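You operate a simulated robot arm through the tools that you are given. There is no shell and no other tool.

The job below is to be done with a simulated robot arm. You get a single attempt, and the scene is never put back.

TASK
Plug the pump in, prime it, switch it on and open the blue valve.
Fine: plug in and three strokes of the yellow plunger before the switch.

The check looks at the end state, three seconds after you hand in, the way a careful person would. Anything else that was tipped, shoved, dropped, spilled or broken makes it a failure.

THE ROBOT
A 7-joint arm with a two-finger parallel gripper, fixed in place. Base frame: the origin is at the foot of the arm, x ahead of it, y to its left, z up. Lengths are in m, angles in degrees, forces in N, time in s.
With the tool pointing down near the work surface it reaches from about 0.1 to 0.64 m from the base axis. Its first joint turns from -66.0 to 66.0 degrees. Payload 1.57 kg.
The tool frame sits at the grasp point between the pads (the TCP): z along the fingers, y along the line on which they close. The tips reach 0.03 m beyond it. The gripper opens to 0.08 m. The fingers are 0.017 m wide and 0.012 m thick; the gripper's body (0.04 by 0.082 m) begins 0.08 m behind the TCP.
Orientation is that of the tool frame in the base frame, as [roll, pitch, yaw] about the fixed x, y, z axes, in that order (R = Rz(yaw) Ry(pitch) Rx(roll)). With the fingers straight down and closing along the base's y, the tool's x points along the base's -x, its y along +y and its z along -z.

THE INTERFACE
- The arm moves only by the tool jog_arm. Its argument "targets" is a list of rows, each an object of numbers (a shift or turn left out is 0, a gripper value left out holds the last): "x", "y", "z": the shift along the base's x, y, z in units of 25 mm (1.0 is 25 mm); "rx", "ry", "rz": the turn, a rotation vector about the base's x, y, z in units of 4 degrees (1.0 is 4 degrees); "hand": the gripper command, from -1 (shut) to 1 (fully open), values between in proportion. In form: [{"x": .., "y": .., "z": .., "rx": .., "ry": .., "rz": .., "hand": ..}, ...]. A call has 1 to 20 rows; each row shifts and turns the commanded pose from where the row before left it. A call with a number of a shift or a turn outside -1 to 1 is refused whole. A row lasts 0.2 s, in which the tool goes at most 0.05 m and 8.6 degrees; a call with a longer step from one row to the next is refused whole, and so is a gripper value outside its range. Where a pose cannot be reached the arm comes as near as it can. A force on the tool above 40 N (or 10 N above the force at the start of the call, whichever is more), or a blocked arm, ends the call early, and 0.2 s more pass. The fingers move at their own pace (about 0.072 m/s each) and stop on an object; they squeeze with about 43 N. The grip force told is the motor's: it shows also when the fingers shut on nothing. Time passes only in rows, and 0.2 s behind the last, so rows that do not move let the fingers close. The reply holds the time, the measured pose of the TCP, the force on the tool along the base axes, the opening and the grip force, in the units named above and with some noise, with the torque about the TCP (base axes, N m) and any sound that the robot's microphone picked up.
- Cameras (640 x 400 px; columns grow to the right, rows downward): "scene" is fixed at [0.0184, 0.4109, 1.4466]; the picture's right is [-0.98, -0.19, 0.00], its down [-0.07, 0.35, -0.93] and it looks along [0.18, -0.92, -0.36] (base axes); focal length 373 px, centre (320, 200). "wrist" rides on the gripper at [0.072, -0.007, -0.122] in the tool frame; the picture's right is [0.09, 1.00, 0.00], its down [-0.84, 0.08, -0.54] and it looks along [-0.54, 0.05, 0.84] (tool axes); focal length 238 px, centre (320, 200). There is no depth. A picture from a camera that has moved, and an enlarged one, comes with that camera's place and axes in the base frame and with its lens.
- snapshot(camera): a new picture of that camera. It takes no simulated time.
- close_up(camera, box): a new picture of the part [left, top, right, bottom] of that camera's present view, enlarged. It takes no simulated time.
- job_done(): hands the job in; it is judged then, once.

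Places have to be worked out from the pictures, the camera data and where the tool is seen. Open the gripper and draw the arm clear of the work before you hand the job in, unless the task says otherwise.

The tools are called as name(argument=value, ...) on one line, values as JSON. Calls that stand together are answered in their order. jog_arm: Moves the arm, as the interface text tells. Its arguments: {"type":"object","properties":{"targets":{"type":"array","items":{"type":"object","properties":{"x":{"type":"number"},"y":{"type":"number"},"z":{"type":"number"},"rx":{"type":"number"},"ry":{"type":"number"},"rz":{"type":"number"},"hand":{"type":"number"}}}}},"required":["targets"]} The other tools are called the same way: snapshot (camera) takes a picture; close_up (camera, box) takes an enlarged picture of a part of a camera's view; job_done () hands the job in.

At the start:

```text
time: 0.0
tcp_pos: [0.3095, -0.0733, 1.2581]
tool_rot: [180.0, 0.0, -180.0]
ft_force: [1.2, 0.3, -0.1]
torque: [-0.04, 0.0, -0.03]
grip_width: 0.0801
gripper_force: 0.1
```

scene: 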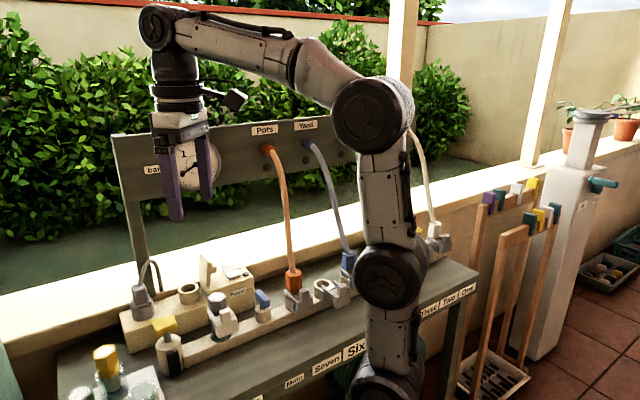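
wrist: 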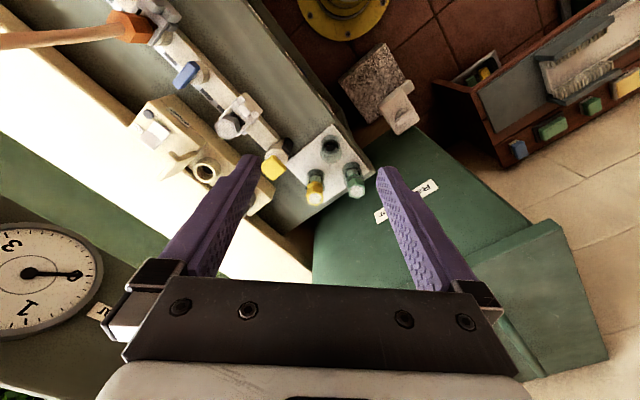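

The scene shows a bench with a manifold, pump parts and plugs, partly hidden by the arm. I start by enlarging the views to identify things.

close_up(camera="scene", box=[80, 220, 280, 400])

close_up(camera="scene", box=[230, 220, 490, 400])

close_up(camera="wrist", box=[100, 0, 460, 225])

close_up(camera="scene", box=[100, 90, 360, 260])

```text
2.22 times, centred on (180, 310) of scene
camera zoom: at [0.0184, 0.4109, 1.4466], right [-0.98, -0.19, 0.0], down [-0.07, 0.35, -0.93], along [0.18, -0.92, -0.36], focal length 828 px, centre (631, -44)
```

zoom: 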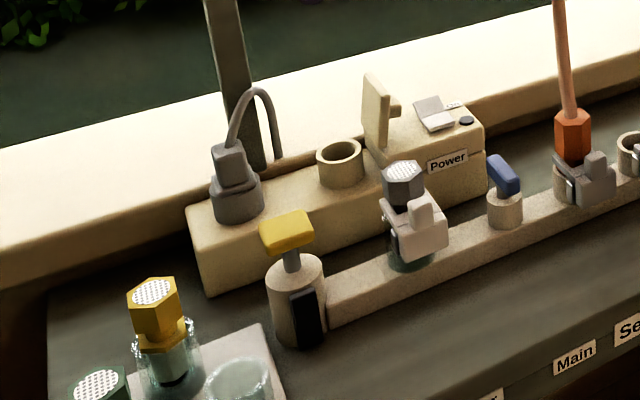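

```text
2.22 times, centred on (360, 310) of scene
camera zoom: at [0.0184, 0.4109, 1.4466], right [-0.98, -0.19, 0.0], down [-0.07, 0.35, -0.93], along [0.18, -0.92, -0.36], focal length 828 px, centre (231, -44)
```

zoom: 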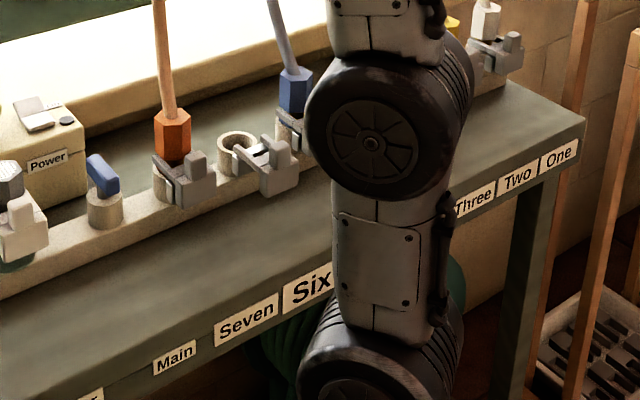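

```text
1.78 times, centred on (280, 112) of wrist
camera zoom: at [0.2376, -0.079, 1.38], right [-0.09, 1.0, 0.0], down [0.84, 0.08, 0.54], along [0.54, 0.05, -0.84], focal length 424 px, centre (391, 356)
```

zoom: 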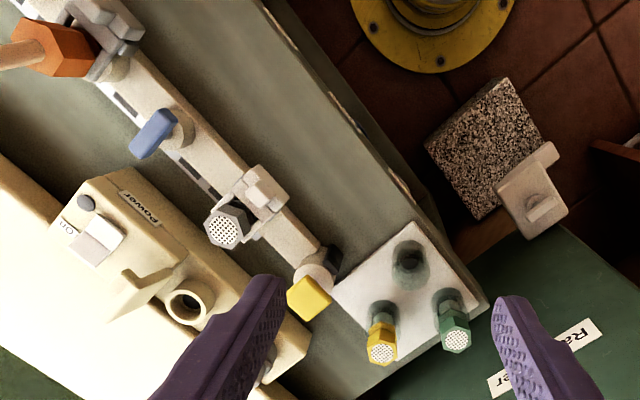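

```text
2.35 times, centred on (230, 175) of scene
camera zoom: at [0.0184, 0.4109, 1.4466], right [-0.98, -0.19, 0.0], down [-0.07, 0.35, -0.93], along [0.18, -0.92, -0.36], focal length 877 px, centre (532, 259)
```

zoom: 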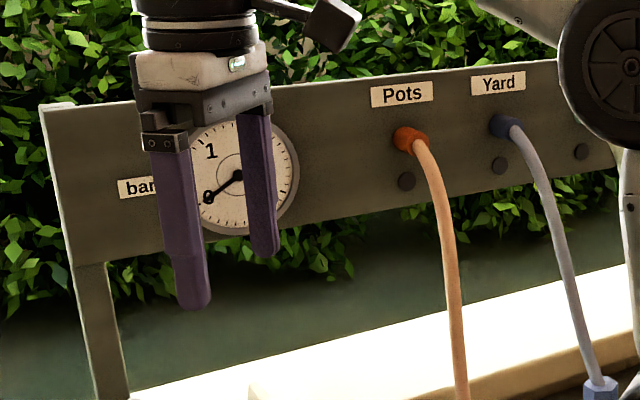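

The yellow handle works out near [0.456, -0.153, 0.93] and the blue handle near [0.30, -0.31, 0.90], so the manifold runs at about 45° across the front right. I turn the tool by -45° while staying high, to get a better wrist view of the pump box.

jog_arm(targets=[{"rz": -0.94, "x": -0.2, "y": -0.2, "hand": 1}, {"rz": -0.94, "x": -0.2, "y": -0.2}, {"rz": -0.94, "x": -0.2, "y": -0.2}, {"rz": -0.94, "x": -0.2, "y": -0.2}, {"rz": -0.94, "x": -0.2, "y": -0.2}, {"rz": -0.94, "x": -0.2, "y": -0.2}, {"rz": -0.94, "x": -0.2, "y": -0.2}, {"rz": -0.94, "x": -0.2, "y": -0.2}, {"rz": -0.94, "x": -0.2, "y": -0.2}, {"rz": -0.94, "x": -0.2, "y": -0.2}, {"rz": -0.94, "x": -0.2, "y": -0.2}, {"rz": -0.94, "x": -0.2, "y": -0.2}])

snapshot(camera="wrist")

snapshot(camera="scene")

```text
time: 2.6
tcp_pos: [0.2486, -0.1325, 1.2581]
tool_rot: [-180.0, 0.1, 134.8]
ft_force: [-1.1, -0.6, -0.1]
torque: [0.0, 0.0, -0.01]
grip_width: 0.08
gripper_force: 0.0
```

```text
taken
camera wrist: at [0.194, -0.086, 1.3799], right [0.64, 0.77, 0.0], down [0.64, -0.54, 0.54], along [0.42, -0.35, -0.84], focal length 238 px, centre (320, 200)
```

wrist: 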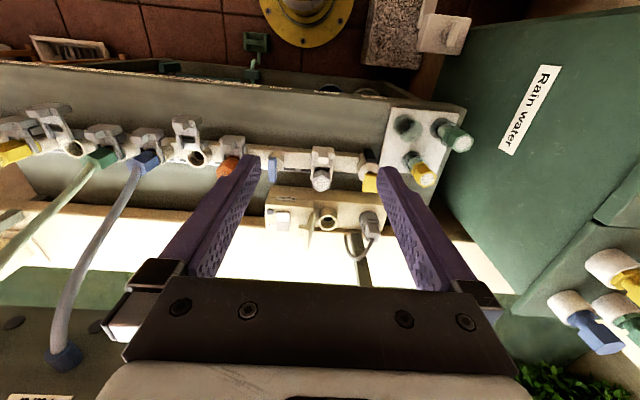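

```text
taken
```

scene: 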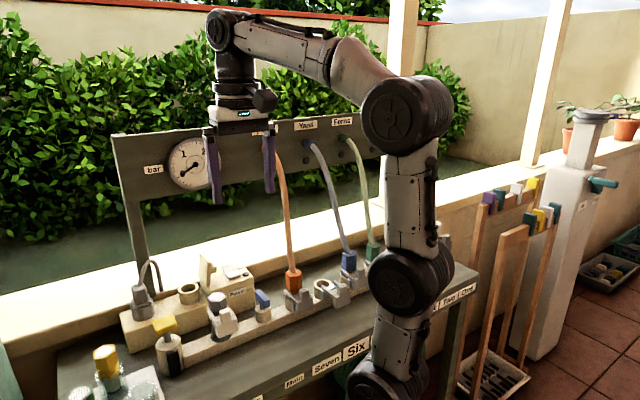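

Now the whole row is visible. I enlarge the pump region and the reachable part of the manifold.

close_up(camera="wrist", box=[240, 130, 400, 230])

close_up(camera="wrist", box=[360, 90, 488, 170])

close_up(camera="scene", box=[110, 240, 286, 350])

close_up(camera="scene", box=[50, 300, 210, 400])

```text
4.00 times, centred on (320, 180) of wrist
camera zoom: at [0.194, -0.086, 1.3799], right [0.64, 0.77, 0.0], down [0.64, -0.54, 0.54], along [0.42, -0.35, -0.84], focal length 953 px, centre (320, 280)
```

zoom: 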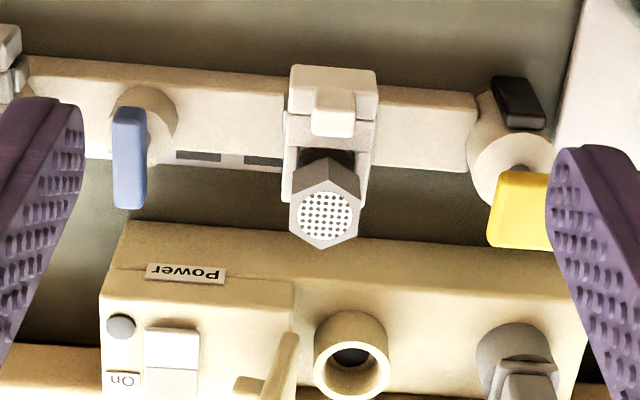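

```text
5.00 times, centred on (424, 130) of wrist
camera zoom: at [0.194, -0.086, 1.3799], right [0.64, 0.77, 0.0], down [0.64, -0.54, 0.54], along [0.42, -0.35, -0.84], focal length 1192 px, centre (-200, 550)
```

zoom: 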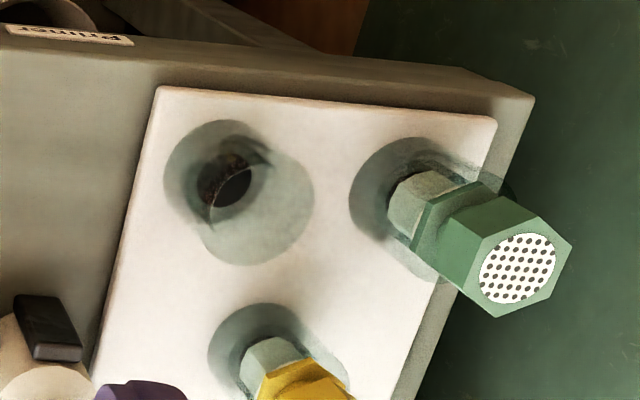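

```text
3.64 times, centred on (198, 295) of scene
camera zoom: at [0.0184, 0.4109, 1.4466], right [-0.98, -0.19, 0.0], down [-0.07, 0.35, -0.93], along [0.18, -0.92, -0.36], focal length 1355 px, centre (764, -146)
```

zoom: 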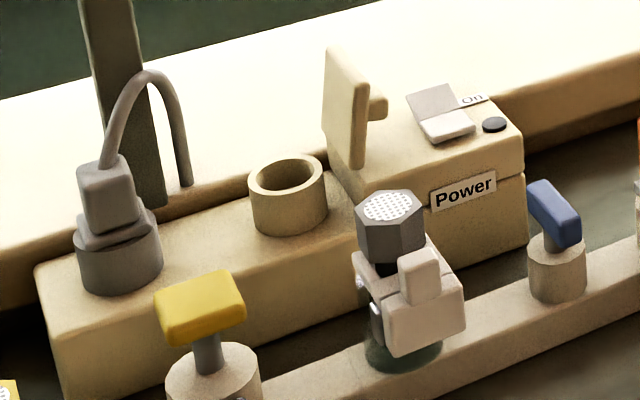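

```text
4.00 times, centred on (130, 350) of scene
camera zoom: at [0.0184, 0.4109, 1.4466], right [-0.98, -0.19, 0.0], down [-0.07, 0.35, -0.93], along [0.18, -0.92, -0.36], focal length 1491 px, centre (1080, -400)
```

zoom: 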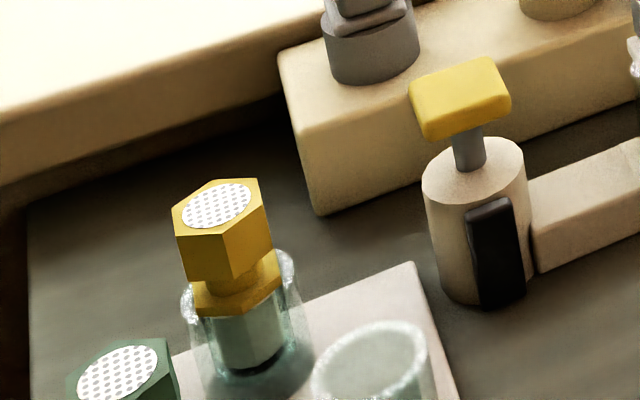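

The plug with the cord is parked in the grey cup, the beige ring beside it is the socket (top near [0.484, -0.300, 0.91]), and the rocker labelled "On" sits beside a raised lid. I go closer for a precise view, keeping the fingertips well above everything.

jog_arm(targets=[{"x": 0.56, "y": -0.35, "z": -0.55}, {"x": 0.56, "y": -0.35, "z": -0.55}, {"x": 0.56, "y": -0.35, "z": -0.55}, {"x": 0.56, "y": -0.35, "z": -0.55}, {"x": 0.56, "y": -0.35, "z": -0.55}, {"x": 0.56, "y": -0.35, "z": -0.55}, {"x": 0.56, "y": -0.35, "z": -0.55}, {"x": 0.56, "y": -0.35, "z": -0.55}, {"x": 0.56, "y": -0.35, "z": -0.55}, {"x": 0.56, "y": -0.35, "z": -0.55}])

snapshot(camera="wrist")

snapshot(camera="scene")

```text
time: 4.8
tcp_pos: [0.3898, -0.222, 1.1188]
tool_rot: [-180.0, 0.0, 134.9]
ft_force: [0.3, 0.1, 0.5]
torque: [0.02, -0.02, 0.0]
grip_width: 0.0799
gripper_force: 0.1
```

```text
taken
camera wrist: at [0.3348, -0.1752, 1.2406], right [0.64, 0.77, 0.0], down [0.65, -0.54, 0.54], along [0.42, -0.35, -0.84], focal length 238 px, centre (320, 200)
```

wrist: 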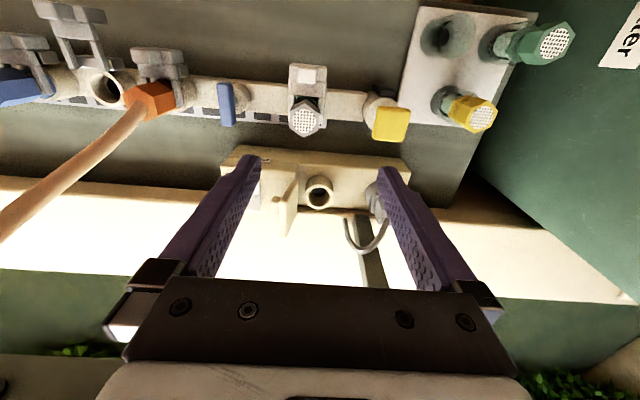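

```text
taken
```

scene: 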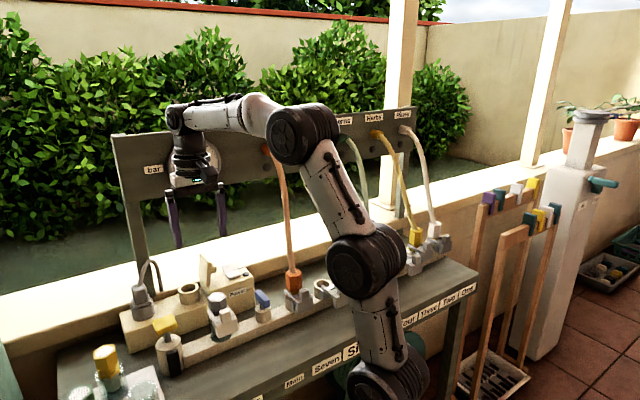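

The fingers hide the lid and plug in part. I enlarge the centre of this view to see socket, lid and plug.

close_up(camera="wrist", box=[216, 130, 424, 260])

close_up(camera="wrist", box=[190, 50, 430, 200])

```text
3.08 times, centred on (320, 195) of wrist
camera zoom: at [0.3348, -0.1752, 1.2406], right [0.64, 0.77, 0.0], down [0.65, -0.54, 0.54], along [0.42, -0.35, -0.84], focal length 733 px, centre (320, 215)
```

zoom: 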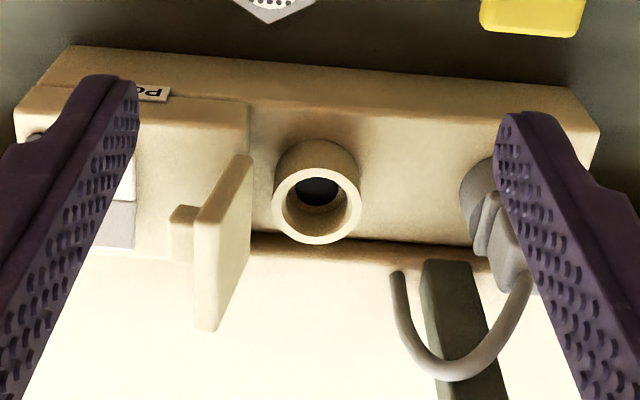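

```text
2.67 times, centred on (310, 125) of wrist
camera zoom: at [0.3348, -0.1752, 1.2406], right [0.64, 0.77, 0.0], down [0.65, -0.54, 0.54], along [0.42, -0.35, -0.84], focal length 636 px, centre (347, 400)
```

zoom: 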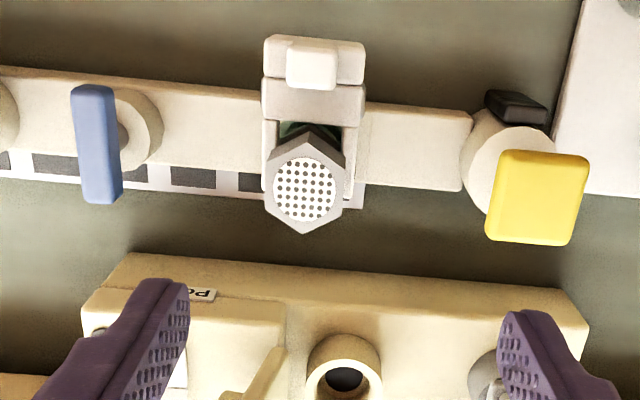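

The box runs parallel to the manifold (45°). I shift sideways along the box toward the plug so that it is visible between the fingers and to get a baseline for triangulation.

jog_arm(targets=[{"x": 0.5, "y": 0.5}, {"x": 0.5, "y": 0.5}, {"x": 0.5, "y": 0.5}, {"x": 0.5, "y": 0.5}, {"x": 0.2, "y": 0.2}])

snapshot(camera="wrist")

close_up(camera="wrist", box=[216, 130, 424, 260])

```text
time: 6.0
tcp_pos: [0.4431, -0.1656, 1.1218]
tool_rot: [179.9, 0.1, 134.8]
ft_force: [-0.8, -0.8, 0.2]
torque: [0.02, 0.02, 0.01]
grip_width: 0.0799
gripper_force: 0.0
```

```text
taken
camera wrist: at [0.3878, -0.1188, 1.2426], right [0.64, 0.77, 0.0], down [0.65, -0.54, 0.54], along [0.42, -0.35, -0.84], focal length 238 px, centre (320, 200)
```

wrist: 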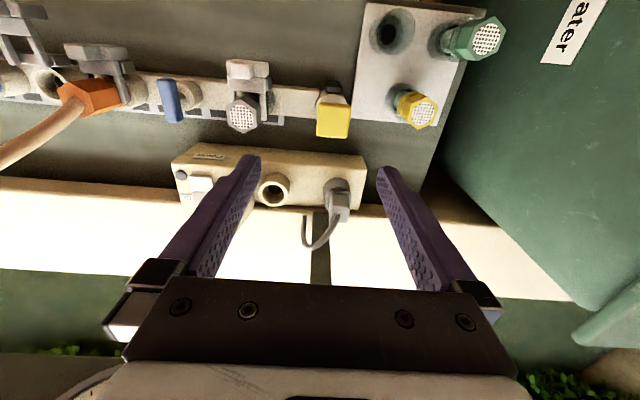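

```text
3.08 times, centred on (320, 195) of wrist
camera zoom: at [0.3878, -0.1188, 1.2426], right [0.64, 0.77, 0.0], down [0.65, -0.54, 0.54], along [0.42, -0.35, -0.84], focal length 733 px, centre (320, 215)
```

zoom: 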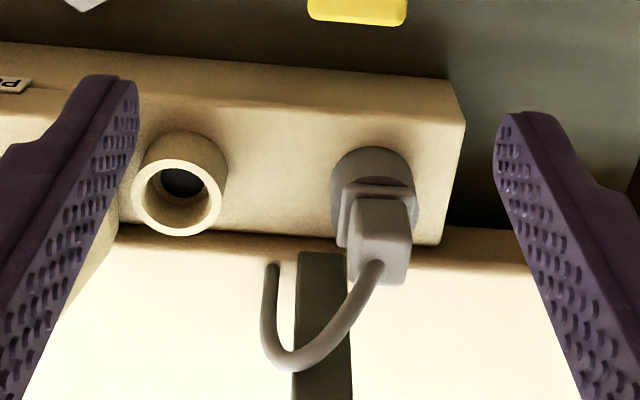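

I enlarge the plug itself to see its body, flange and cup.

close_up(camera="wrist", box=[300, 165, 380, 215])

close_up(camera="scene", box=[115, 250, 195, 300])

```text
8.00 times, centred on (340, 190) of wrist
camera zoom: at [0.3878, -0.1188, 1.2426], right [0.64, 0.77, 0.0], down [0.65, -0.54, 0.54], along [0.42, -0.35, -0.84], focal length 1907 px, centre (160, 280)
```

zoom: 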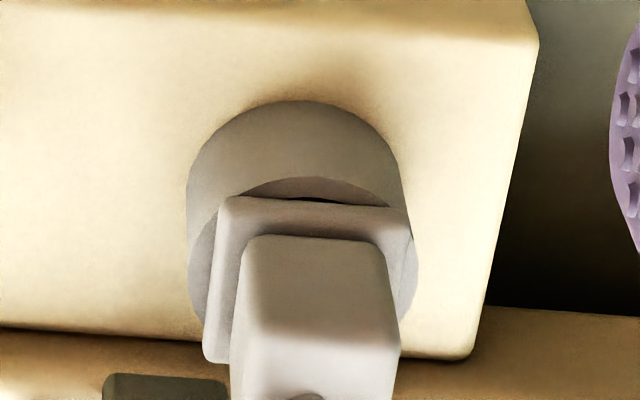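

```text
8.00 times, centred on (155, 275) of scene
camera zoom: at [0.0184, 0.4109, 1.4466], right [-0.98, -0.19, 0.0], down [-0.07, 0.35, -0.93], along [0.18, -0.92, -0.36], focal length 2981 px, centre (1640, -400)
```

zoom: 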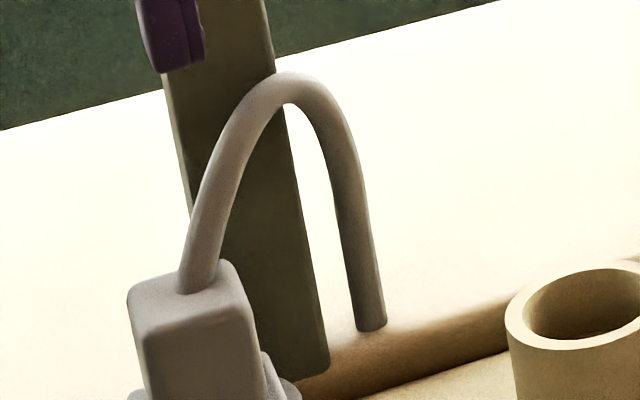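

I estimate the plug body at about u/v-aligned 30 x 26 mm, top z≈0.953, with a stiff cord arch going off to base -y, and the socket ring near [0.498, -0.312, 0.90]. Next I move the camera over the switch side to see the lid, rocker and blue valve.

jog_arm(targets=[{"x": -0.7, "y": -0.7}, {"x": -0.7, "y": -0.7}, {"x": -0.7, "y": -0.7}, {"x": -0.7, "y": -0.7}, {"x": -0.7, "y": -0.7}, {"x": -0.7, "y": -0.7}, {"x": -0.4, "y": -0.4}])

snapshot(camera="wrist")

close_up(camera="wrist", box=[240, 140, 400, 240])

close_up(camera="wrist", box=[200, 60, 360, 160])

```text
time: 7.6
tcp_pos: [0.3285, -0.2802, 1.12]
tool_rot: [180.0, 0.0, 135.0]
ft_force: [0.3, -0.1, 0.3]
torque: [-0.01, 0.02, 0.01]
grip_width: 0.0802
gripper_force: 0.0
```

```text
taken
camera wrist: at [0.2728, -0.2339, 1.2411], right [0.64, 0.77, 0.0], down [0.65, -0.54, 0.54], along [0.42, -0.35, -0.84], focal length 238 px, centre (320, 200)
```

wrist: 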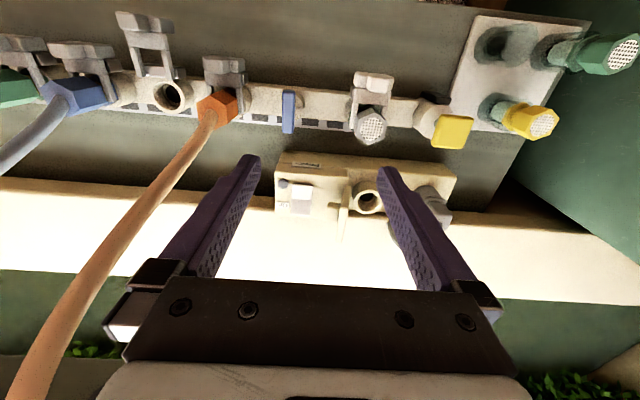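

```text
4.00 times, centred on (320, 190) of wrist
camera zoom: at [0.2728, -0.2339, 1.2411], right [0.64, 0.77, 0.0], down [0.65, -0.54, 0.54], along [0.42, -0.35, -0.84], focal length 953 px, centre (320, 240)
```

zoom: 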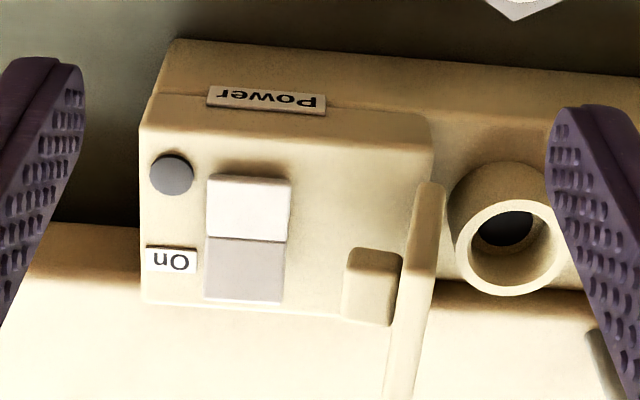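

```text
4.00 times, centred on (280, 110) of wrist
camera zoom: at [0.2728, -0.2339, 1.2411], right [0.64, 0.77, 0.0], down [0.65, -0.54, 0.54], along [0.42, -0.35, -0.84], focal length 953 px, centre (480, 560)
```

zoom: 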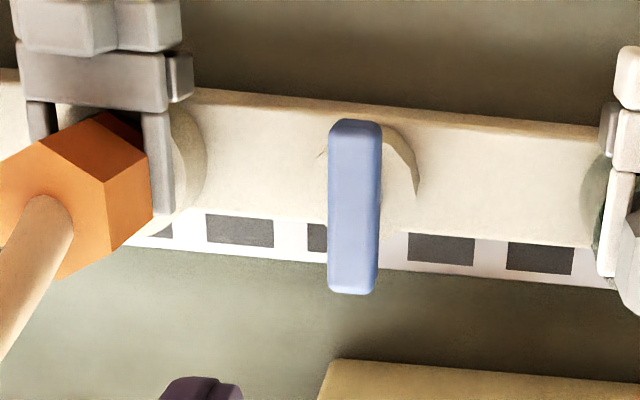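

I enlarge the lid and rocker further, in both cameras.

close_up(camera="wrist", box=[310, 170, 390, 250])

close_up(camera="scene", box=[185, 245, 265, 295])

close_up(camera="wrist", box=[270, 165, 350, 215])

```text
5.00 times, centred on (350, 210) of wrist
camera zoom: at [0.2728, -0.2339, 1.2411], right [0.64, 0.77, 0.0], down [0.65, -0.54, 0.54], along [0.42, -0.35, -0.84], focal length 1192 px, centre (170, 150)
```

zoom: 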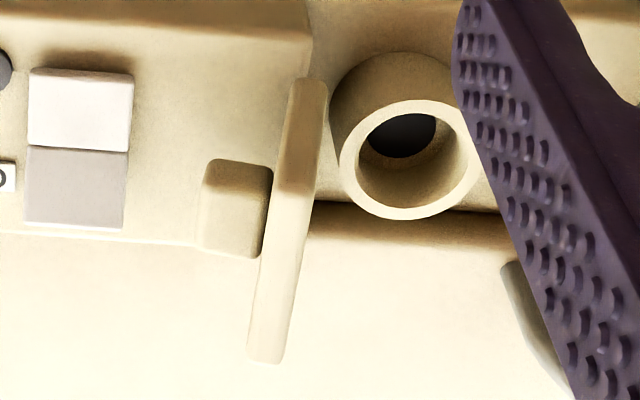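

```text
8.00 times, centred on (225, 270) of scene
camera zoom: at [0.0184, 0.4109, 1.4466], right [-0.98, -0.19, 0.0], down [-0.07, 0.35, -0.93], along [0.18, -0.92, -0.36], focal length 2981 px, centre (1080, -360)
```

zoom: 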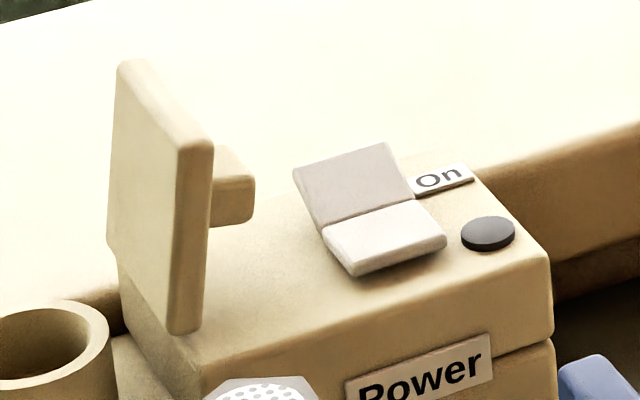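

```text
8.00 times, centred on (310, 190) of wrist
camera zoom: at [0.2728, -0.2339, 1.2411], right [0.64, 0.77, 0.0], down [0.65, -0.54, 0.54], along [0.42, -0.35, -0.84], focal length 1907 px, centre (400, 280)
```

zoom: 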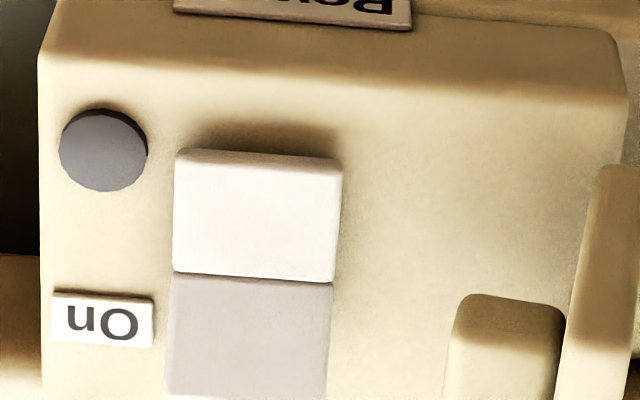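

The flap beside the ring leans away from the socket, toward the switch (open), so I leave it alone. The rocker's far half, next to "On", is raised. I now move away from the hose toward the plug side and start turning the tool +90°, so the fingers close front-to-back on the plug, clear of its cord arch.

jog_arm(targets=[{"x": 0.75, "y": 0.59}, {"x": 0.75, "y": 0.59}, {"x": 0.75, "y": 0.59}, {"x": 0.75, "y": 0.59}, {"x": 0.75, "y": 0.59}, {"x": 0.75, "y": 0.59}, {"x": 0.75, "y": 0.59}, {"rz": 1}, {"rz": 1}, {"rz": 1}, {"rz": 1}, {"rz": 1}, {"rz": 1}, {"rz": 1}, {"rz": 1}, {"rz": 1}, {"rz": 1}, {"rz": 1}, {"rz": 1}, {"rz": 1}])

jog_arm(targets=[{"rz": 1}, {"rz": 1}, {"rz": 1}, {"rz": 1}, {"rz": 1}, {"rz": 1}, {"rz": 1}, {"rz": 1}, {"rz": 1}, {"rz": 0.5}])

snapshot(camera="wrist")

snapshot(camera="scene")

```text
time: 11.8
tcp_pos: [0.4596, -0.1769, 1.1199]
tool_rot: [-180.0, 0.0, -173.1]
ft_force: [0.4, 0.0, -0.4]
torque: [0.0, 0.01, -0.01]
grip_width: 0.0799
gripper_force: 0.1
```

```text
time: 14.0
tcp_pos: [0.4617, -0.1768, 1.12]
tool_rot: [180.0, 0.0, -135.1]
ft_force: [0.6, 0.1, -0.6]
torque: [-0.03, 0.01, -0.03]
grip_width: 0.0801
gripper_force: 0.1
```

```text
taken
camera wrist: at [0.4151, -0.2323, 1.2424], right [-0.77, 0.64, 0.0], down [0.54, 0.65, 0.54], along [0.35, 0.42, -0.84], focal length 238 px, centre (320, 200)
```

wrist: 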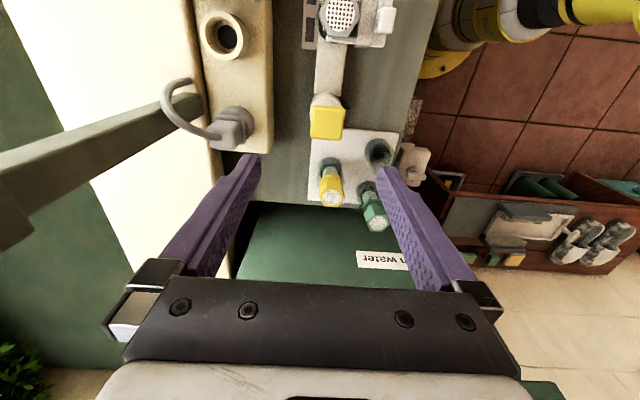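

```text
taken
```

scene: 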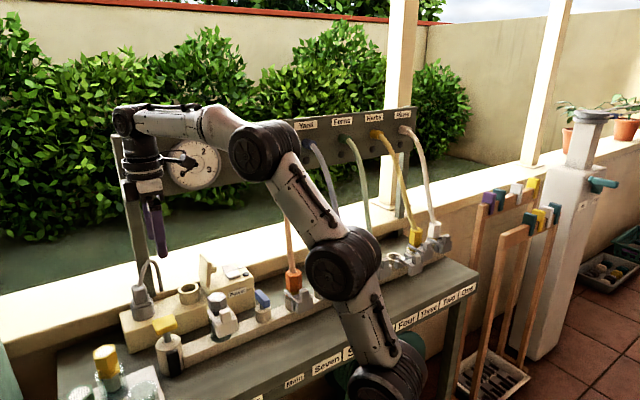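

The board's post stands right behind the box, so closing front-to-back would bring a finger close to it. Better: the original yaw with the tool leaning 25° (palm toward the robot), closing along the box. I turn back to that.

jog_arm(targets=[{"rz": -1}, {"rz": -1}, {"rz": -1}, {"rz": -1}, {"rz": -1}, {"rz": -1}, {"rz": -1}, {"rz": -1}, {"rz": -1}, {"rz": -1}, {"rz": -1}, {"rz": -1}, {"rz": -1}, {"rz": -1}, {"rz": -1}, {"rz": -1}, {"rz": -1}, {"rz": -1}, {"rz": -1}, {"rz": -1}])

jog_arm(targets=[{"rz": -1}, {"rz": -1}, {"rz": -0.5}, {"rx": -0.7, "ry": -0.7}, {"rx": -0.7, "ry": -0.7}, {"rx": -0.7, "ry": -0.7}, {"rx": -0.7, "ry": -0.7}, {"rx": -0.7, "ry": -0.7}, {"rx": -0.7, "ry": -0.7}, {"rx": -0.22, "ry": -0.22, "hand": 0.375}, {"x": 0.4, "y": 0}, {"x": 0, "y": 0}])

snapshot(camera="wrist")

snapshot(camera="scene")

```text
time: 18.2
tcp_pos: [0.46, -0.177, 1.1209]
tool_rot: [179.9, -0.1, 144.7]
ft_force: [-0.3, -0.3, -1.0]
torque: [0.0, 0.0, -0.02]
grip_width: 0.0799
gripper_force: 0.1
```

```text
time: 20.8
tcp_pos: [0.4715, -0.1773, 1.1211]
tool_rot: [180.0, 25.1, 134.9]
ft_force: [0.8, 0.2, -0.6]
torque: [-0.03, -0.01, 0.04]
grip_width: 0.0549
gripper_force: 0.0
```

```text
taken
camera wrist: at [0.3845, -0.0991, 1.1999], right [0.65, 0.76, -0.04], down [0.43, -0.32, 0.85], along [0.63, -0.56, -0.53], focal length 238 px, centre (320, 200)
```

wrist: 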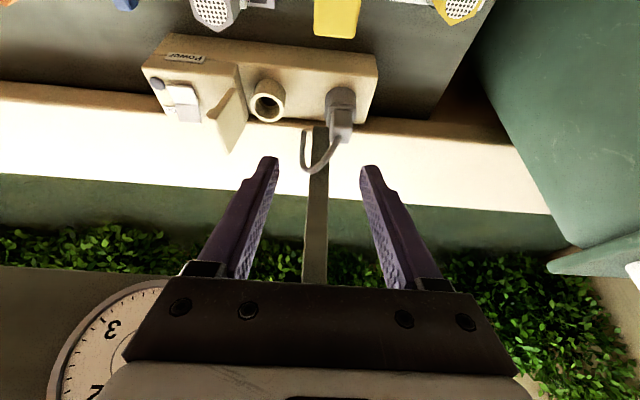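

```text
taken
```

scene: 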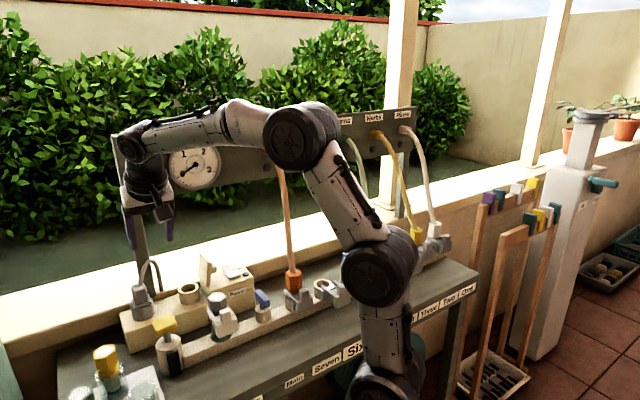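

Good view: plug, ring and lid are all visible between and left of the fingers. I enlarge to fix the plug's position.

close_up(camera="wrist", box=[290, 80, 386, 140])

close_up(camera="wrist", box=[130, 30, 322, 150])

```text
6.67 times, centred on (338, 110) of wrist
camera zoom: at [0.3845, -0.0991, 1.1999], right [0.65, 0.76, -0.04], down [0.43, -0.32, 0.85], along [0.63, -0.56, -0.53], focal length 1589 px, centre (200, 800)
```

zoom: 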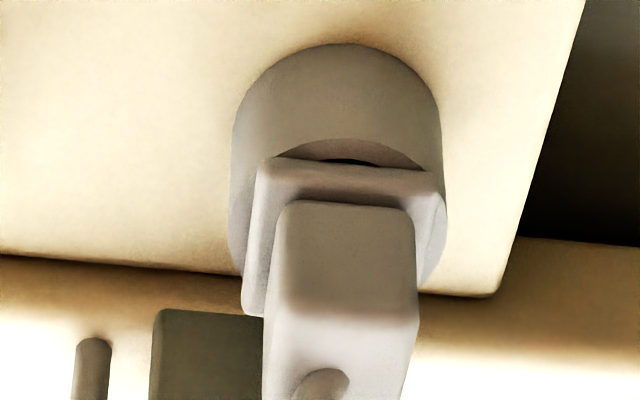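

```text
3.33 times, centred on (226, 90) of wrist
camera zoom: at [0.3845, -0.0991, 1.1999], right [0.65, 0.76, -0.04], down [0.43, -0.32, 0.85], along [0.63, -0.56, -0.53], focal length 794 px, centre (633, 567)
```

zoom: 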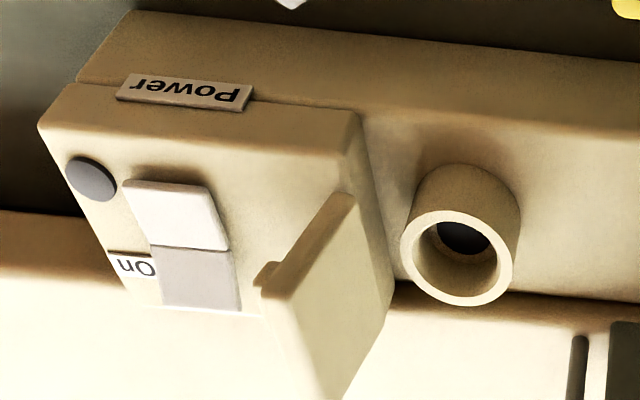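

The predicted plug position matches this view within about 1.5 mm (block front-top edge u 0.238, v 0.555, z 0.954). I go to a pre-grasp point 9 cm back along the tool axis.

jog_arm(targets=[{"x": 0.527, "y": -0.199, "z": -0.684}, {"x": 0.527, "y": -0.199, "z": -0.684}, {"x": 0.527, "y": -0.199, "z": -0.684}, {"x": 0.527, "y": -0.199, "z": -0.684}, {"x": 0.527, "y": -0.199, "z": -0.684}, {}])

snapshot(camera="wrist")

close_up(camera="scene", box=[90, 180, 250, 340])

```text
time: 22.2
tcp_pos: [0.5359, -0.203, 1.0336]
tool_rot: [180.0, 25.0, 134.8]
ft_force: [0.1, 0.0, -0.5]
torque: [0.05, 0.03, -0.02]
grip_width: 0.0549
gripper_force: 0.0
```

```text
taken
camera wrist: at [0.4488, -0.1242, 1.1126], right [0.65, 0.76, -0.04], down [0.43, -0.32, 0.85], along [0.63, -0.56, -0.53], focal length 238 px, centre (320, 200)
```

wrist: 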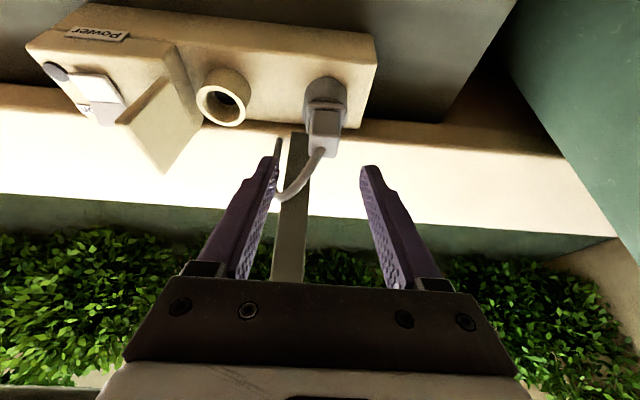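

```text
2.50 times, centred on (170, 260) of scene
camera zoom: at [0.0184, 0.4109, 1.4466], right [-0.98, -0.19, 0.0], down [-0.07, 0.35, -0.93], along [0.18, -0.92, -0.36], focal length 932 px, centre (695, 50)
```

zoom: 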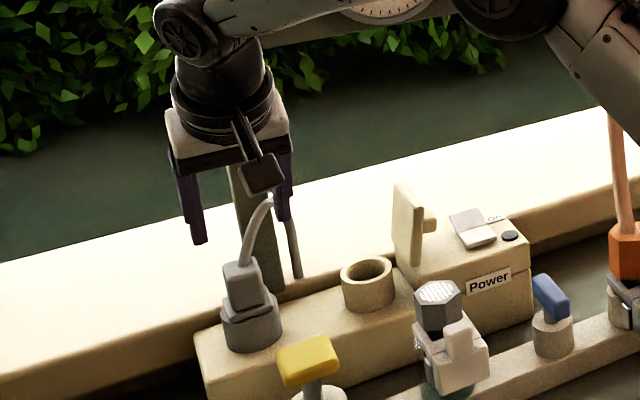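

Plug projection agrees (block at u≈0.2375), tool is at u 0.235, v 0.5225. I move in along the tool axis to the grasp height, fingers open 55 mm.

jog_arm(targets=[{"x": 0.191, "y": -0.172, "z": -0.531}, {"x": 0.191, "y": -0.172, "z": -0.531}, {"x": 0.191, "y": -0.172, "z": -0.531}, {"x": 0.191, "y": -0.172, "z": -0.531}, {"x": 0.191, "y": -0.172, "z": -0.531}, {"x": 0.191, "y": -0.172, "z": -0.531}, {}])

snapshot(camera="wrist")

close_up(camera="scene", box=[110, 220, 206, 300])

```text
time: 23.8
tcp_pos: [0.5651, -0.2275, 0.9548]
tool_rot: [-180.0, 25.0, 134.8]
ft_force: [0.1, -0.7, -0.6]
torque: [0.0, 0.01, 0.0]
grip_width: 0.0552
gripper_force: 0.0
```

```text
taken
camera wrist: at [0.4785, -0.149, 1.0345], right [0.65, 0.76, -0.04], down [0.43, -0.32, 0.84], along [0.63, -0.56, -0.53], focal length 238 px, centre (320, 200)
```

wrist: 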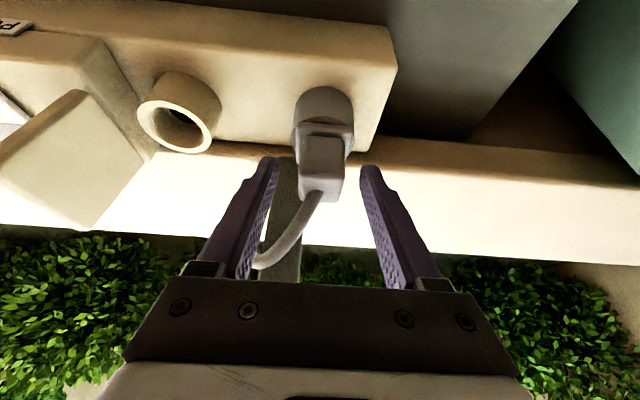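

```text
5.00 times, centred on (158, 260) of scene
camera zoom: at [0.0184, 0.4109, 1.4466], right [-0.98, -0.19, 0.0], down [-0.07, 0.35, -0.93], along [0.18, -0.92, -0.36], focal length 1863 px, centre (1130, -100)
```

zoom: 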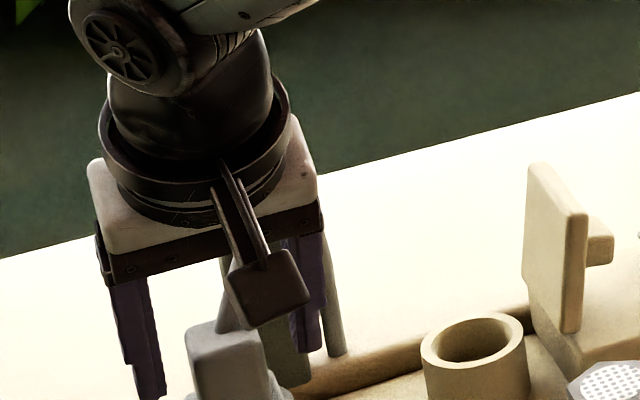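

The plug body sits between the fingertips with no contact force. I close the gripper.

jog_arm(targets=[{"hand": -1}, {}, {}, {}])

close_up(camera="wrist", box=[220, 60, 420, 185])

```text
time: 24.8
tcp_pos: [0.5647, -0.2275, 0.9549]
tool_rot: [179.9, 24.9, 134.8]
ft_force: [-0.1, -0.5, 0.3]
torque: [-0.04, -0.02, -0.04]
grip_width: 0.0294
gripper_force: 38.9
```

```text
3.20 times, centred on (320, 122) of wrist
camera zoom: at [0.4784, -0.1488, 1.0348], right [0.65, 0.76, -0.04], down [0.43, -0.32, 0.84], along [0.63, -0.56, -0.53], focal length 763 px, centre (320, 448)
```

zoom: 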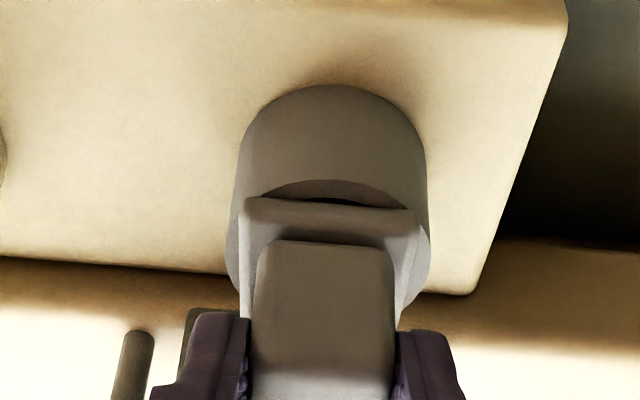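

Gripped at 29.4 mm with solid force. I lift straight up a little and check.

jog_arm(targets=[{"z": 0.4}, {"z": 0.4}, {"z": 0.4}, {"z": 0.4}])

snapshot(camera="wrist")

close_up(camera="scene", box=[110, 210, 222, 310])

```text
time: 25.8
tcp_pos: [0.5674, -0.2265, 0.996]
tool_rot: [180.0, 25.0, 134.8]
ft_force: [0.4, 0.2, -0.6]
torque: [0.02, -0.01, 0.01]
grip_width: 0.029
gripper_force: 39.0
```

```text
taken
camera wrist: at [0.4799, -0.1486, 1.0761], right [0.65, 0.76, -0.04], down [0.43, -0.32, 0.85], along [0.63, -0.56, -0.53], focal length 238 px, centre (320, 200)
```

wrist: 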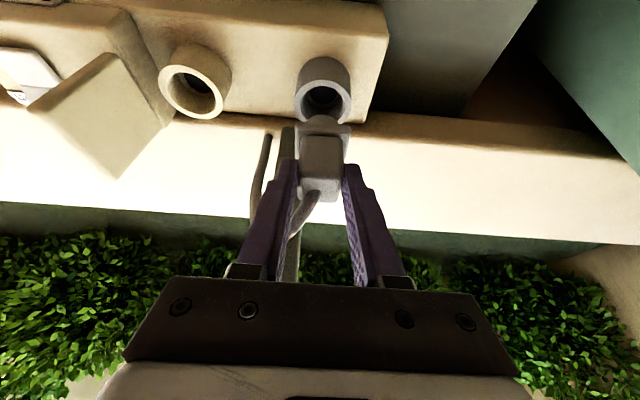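

```text
4.00 times, centred on (166, 260) of scene
camera zoom: at [0.0184, 0.4109, 1.4466], right [-0.98, -0.19, 0.0], down [-0.07, 0.35, -0.93], along [0.18, -0.92, -0.36], focal length 1491 px, centre (936, -40)
```

zoom: 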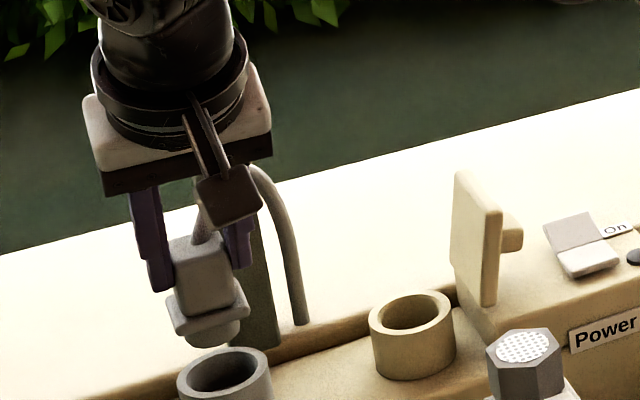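

The plug is out: its lower part is a round pin body, so it fits a round socket. I enlarge the cup and ring in this one view to measure the exact shift from cup to ring.

close_up(camera="wrist", box=[140, 30, 364, 170])

close_up(camera="scene", box=[130, 260, 242, 330])

```text
2.86 times, centred on (252, 100) of wrist
camera zoom: at [0.4799, -0.1486, 1.0761], right [0.65, 0.76, -0.04], down [0.43, -0.32, 0.85], along [0.63, -0.56, -0.53], focal length 681 px, centre (514, 486)
```

zoom: 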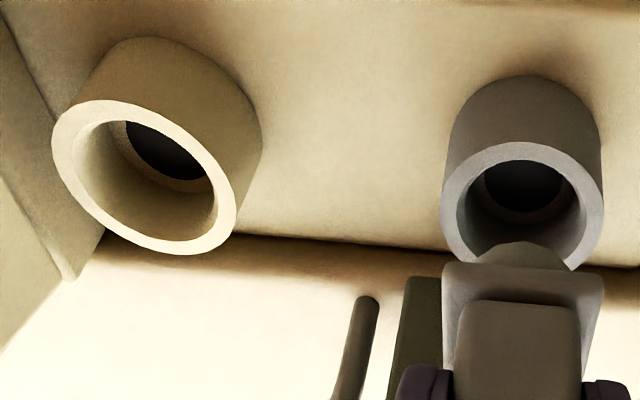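

```text
5.71 times, centred on (186, 295) of scene
camera zoom: at [0.0184, 0.4109, 1.4466], right [-0.98, -0.19, 0.0], down [-0.07, 0.35, -0.93], along [0.18, -0.92, -0.36], focal length 2130 px, centre (1086, -343)
```

zoom: 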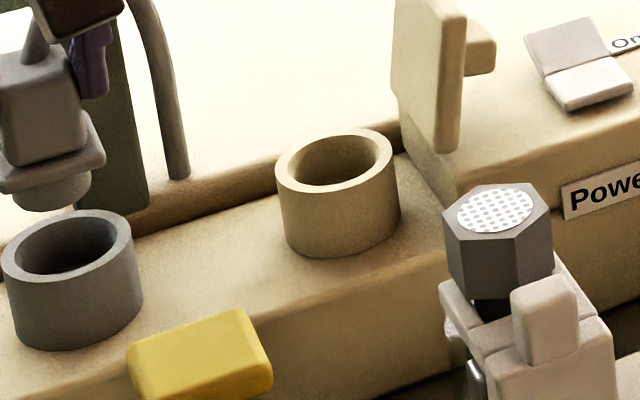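

Cup and ring are the same size and height; both cameras give a shift of about -0.109 m along the box and ~0 across it. I lift 2 cm more and carry the plug over the ring.

jog_arm(targets=[{"z": 0.4}, {"z": 0.4}, {"x": -0.4406, "y": -0.4406}, {"x": -0.4406, "y": -0.4406}, {"x": -0.4406, "y": -0.4406}, {"x": -0.4406, "y": -0.4406}, {"x": -0.4406, "y": -0.4406}, {"x": -0.4406, "y": -0.4406}, {"x": -0.4406, "y": -0.4406}, {}, {}])

snapshot(camera="wrist")

close_up(camera="scene", box=[130, 220, 258, 330])

```text
time: 28.2
tcp_pos: [0.4877, -0.3052, 1.0167]
tool_rot: [179.9, 25.1, 134.9]
ft_force: [-0.3, 0.7, -0.4]
torque: [-0.01, -0.01, 0.0]
grip_width: 0.029
gripper_force: 39.0
```

```text
taken
camera wrist: at [0.4009, -0.2268, 1.0961], right [0.65, 0.76, -0.04], down [0.43, -0.32, 0.84], along [0.63, -0.56, -0.53], focal length 238 px, centre (320, 200)
```

wrist: 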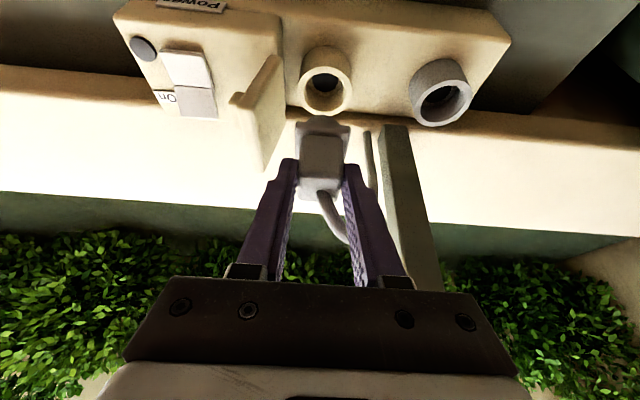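

```text
3.64 times, centred on (194, 275) of scene
camera zoom: at [0.0184, 0.4109, 1.4466], right [-0.98, -0.19, 0.0], down [-0.07, 0.35, -0.93], along [0.18, -0.92, -0.36], focal length 1355 px, centre (778, -73)
```

zoom: 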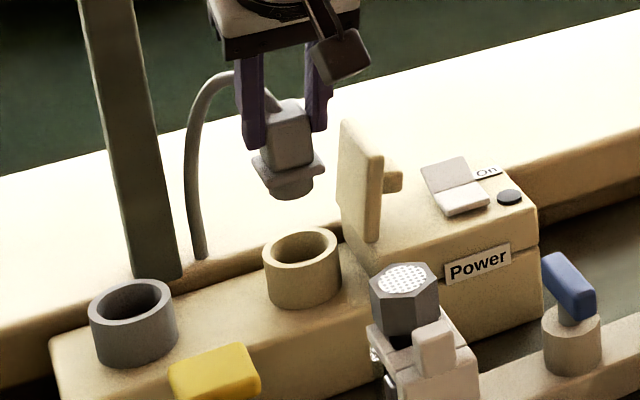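

The cord turns out to be flexible and anchored behind the box, so it now loops clear of the lid. I check the ring's place relative to the plug from the wrist view.

close_up(camera="wrist", box=[252, 30, 412, 130])

close_up(camera="scene", box=[180, 250, 244, 310])

```text
4.00 times, centred on (332, 80) of wrist
camera zoom: at [0.4009, -0.2268, 1.0961], right [0.65, 0.76, -0.04], down [0.43, -0.32, 0.84], along [0.63, -0.56, -0.53], focal length 953 px, centre (272, 680)
```

zoom: 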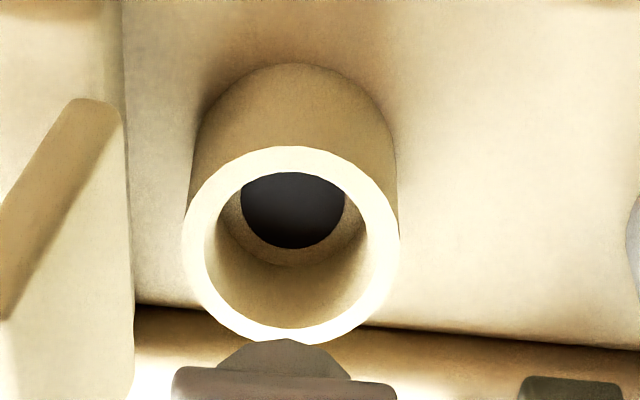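

```text
6.67 times, centred on (212, 280) of scene
camera zoom: at [0.0184, 0.4109, 1.4466], right [-0.98, -0.19, 0.0], down [-0.07, 0.35, -0.93], along [0.18, -0.92, -0.36], focal length 2484 px, centre (1040, -333)
```

zoom: 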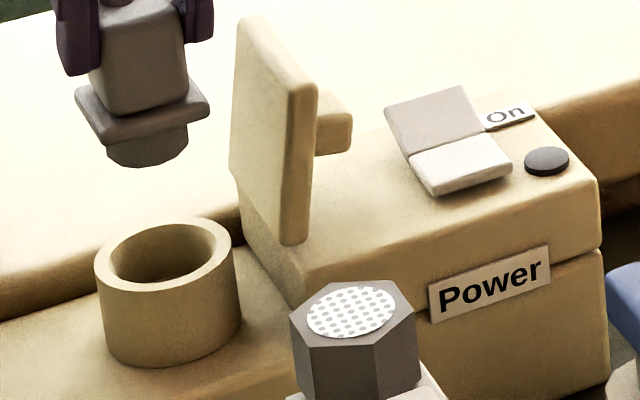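

Ring-to-plug offsets come out within about 1 mm in both cameras. I lower 40 mm and check forces.

jog_arm(targets=[{"x": 0.028, "y": 0.028, "z": -0.4}, {"z": -0.4}, {"z": -0.3}, {"z": -0.3}, {"z": -0.2}])

snapshot(camera="wrist")

close_up(camera="scene", box=[170, 250, 250, 310])

```text
time: 29.4
tcp_pos: [0.4889, -0.3044, 0.9759]
tool_rot: [179.9, 24.9, 134.8]
ft_force: [-0.2, -0.3, -0.3]
torque: [0.01, -0.01, 0.01]
grip_width: 0.0288
gripper_force: 38.7
```

```text
taken
camera wrist: at [0.4025, -0.2265, 1.0548], right [0.65, 0.76, -0.04], down [0.43, -0.32, 0.85], along [0.63, -0.56, -0.53], focal length 238 px, centre (320, 200)
```

wrist: 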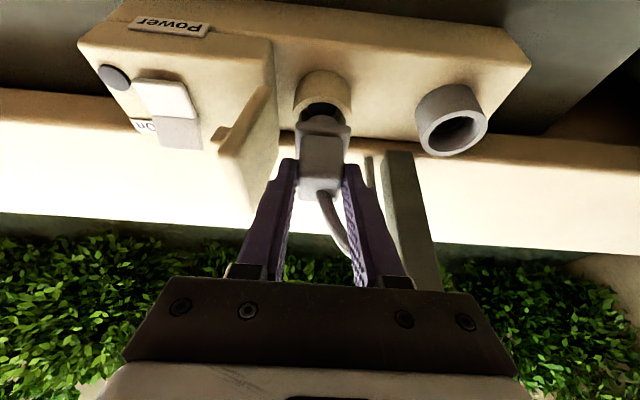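

```text
6.67 times, centred on (210, 280) of scene
camera zoom: at [0.0184, 0.4109, 1.4466], right [-0.98, -0.19, 0.0], down [-0.07, 0.35, -0.93], along [0.18, -0.92, -0.36], focal length 2484 px, centre (1053, -333)
```

zoom: 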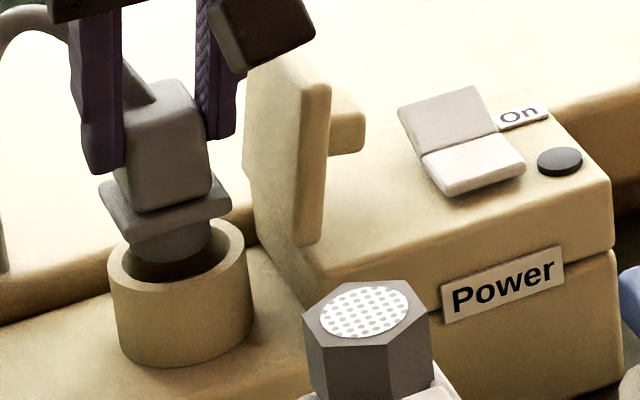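

The pin is entering the ring centred. I continue down gently until it seats.

jog_arm(targets=[{"z": -0.2}, {"z": -0.2}, {"z": -0.2}, {"z": -0.2}, {}])

close_up(camera="scene", box=[170, 250, 250, 310])

close_up(camera="wrist", box=[240, 60, 400, 160])

```text
time: 30.6
tcp_pos: [0.4892, -0.3051, 0.9558]
tool_rot: [-180.0, 25.0, 134.9]
ft_force: [0.0, 0.1, -0.6]
torque: [0.0, -0.03, -0.02]
grip_width: 0.0291
gripper_force: 39.2
```

```text
6.67 times, centred on (210, 280) of scene
camera zoom: at [0.0184, 0.4109, 1.4466], right [-0.98, -0.19, 0.0], down [-0.07, 0.35, -0.93], along [0.18, -0.92, -0.36], focal length 2484 px, centre (1053, -333)
```

zoom: 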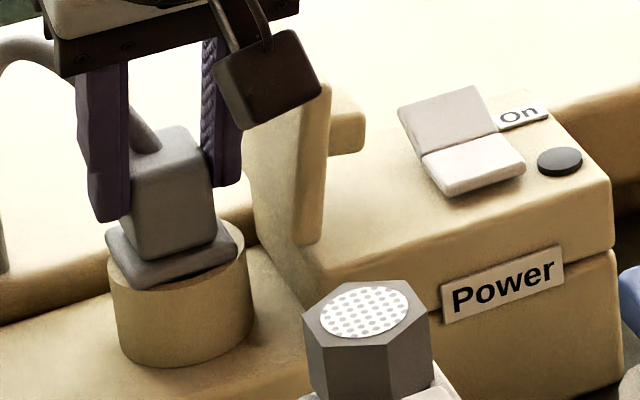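

```text
4.00 times, centred on (320, 110) of wrist
camera zoom: at [0.4024, -0.2257, 1.0349], right [0.65, 0.76, -0.04], down [0.43, -0.32, 0.84], along [0.63, -0.56, -0.53], focal length 953 px, centre (320, 560)
```

zoom: 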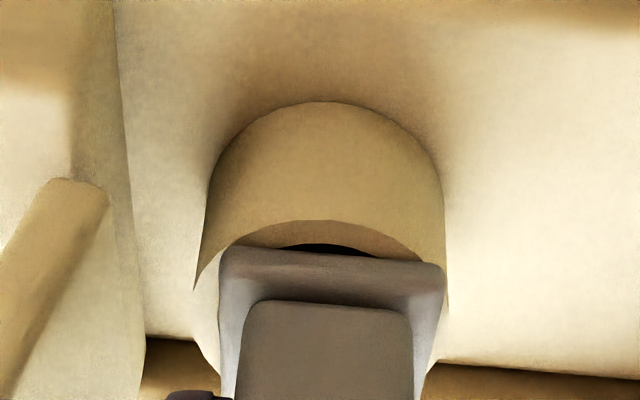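

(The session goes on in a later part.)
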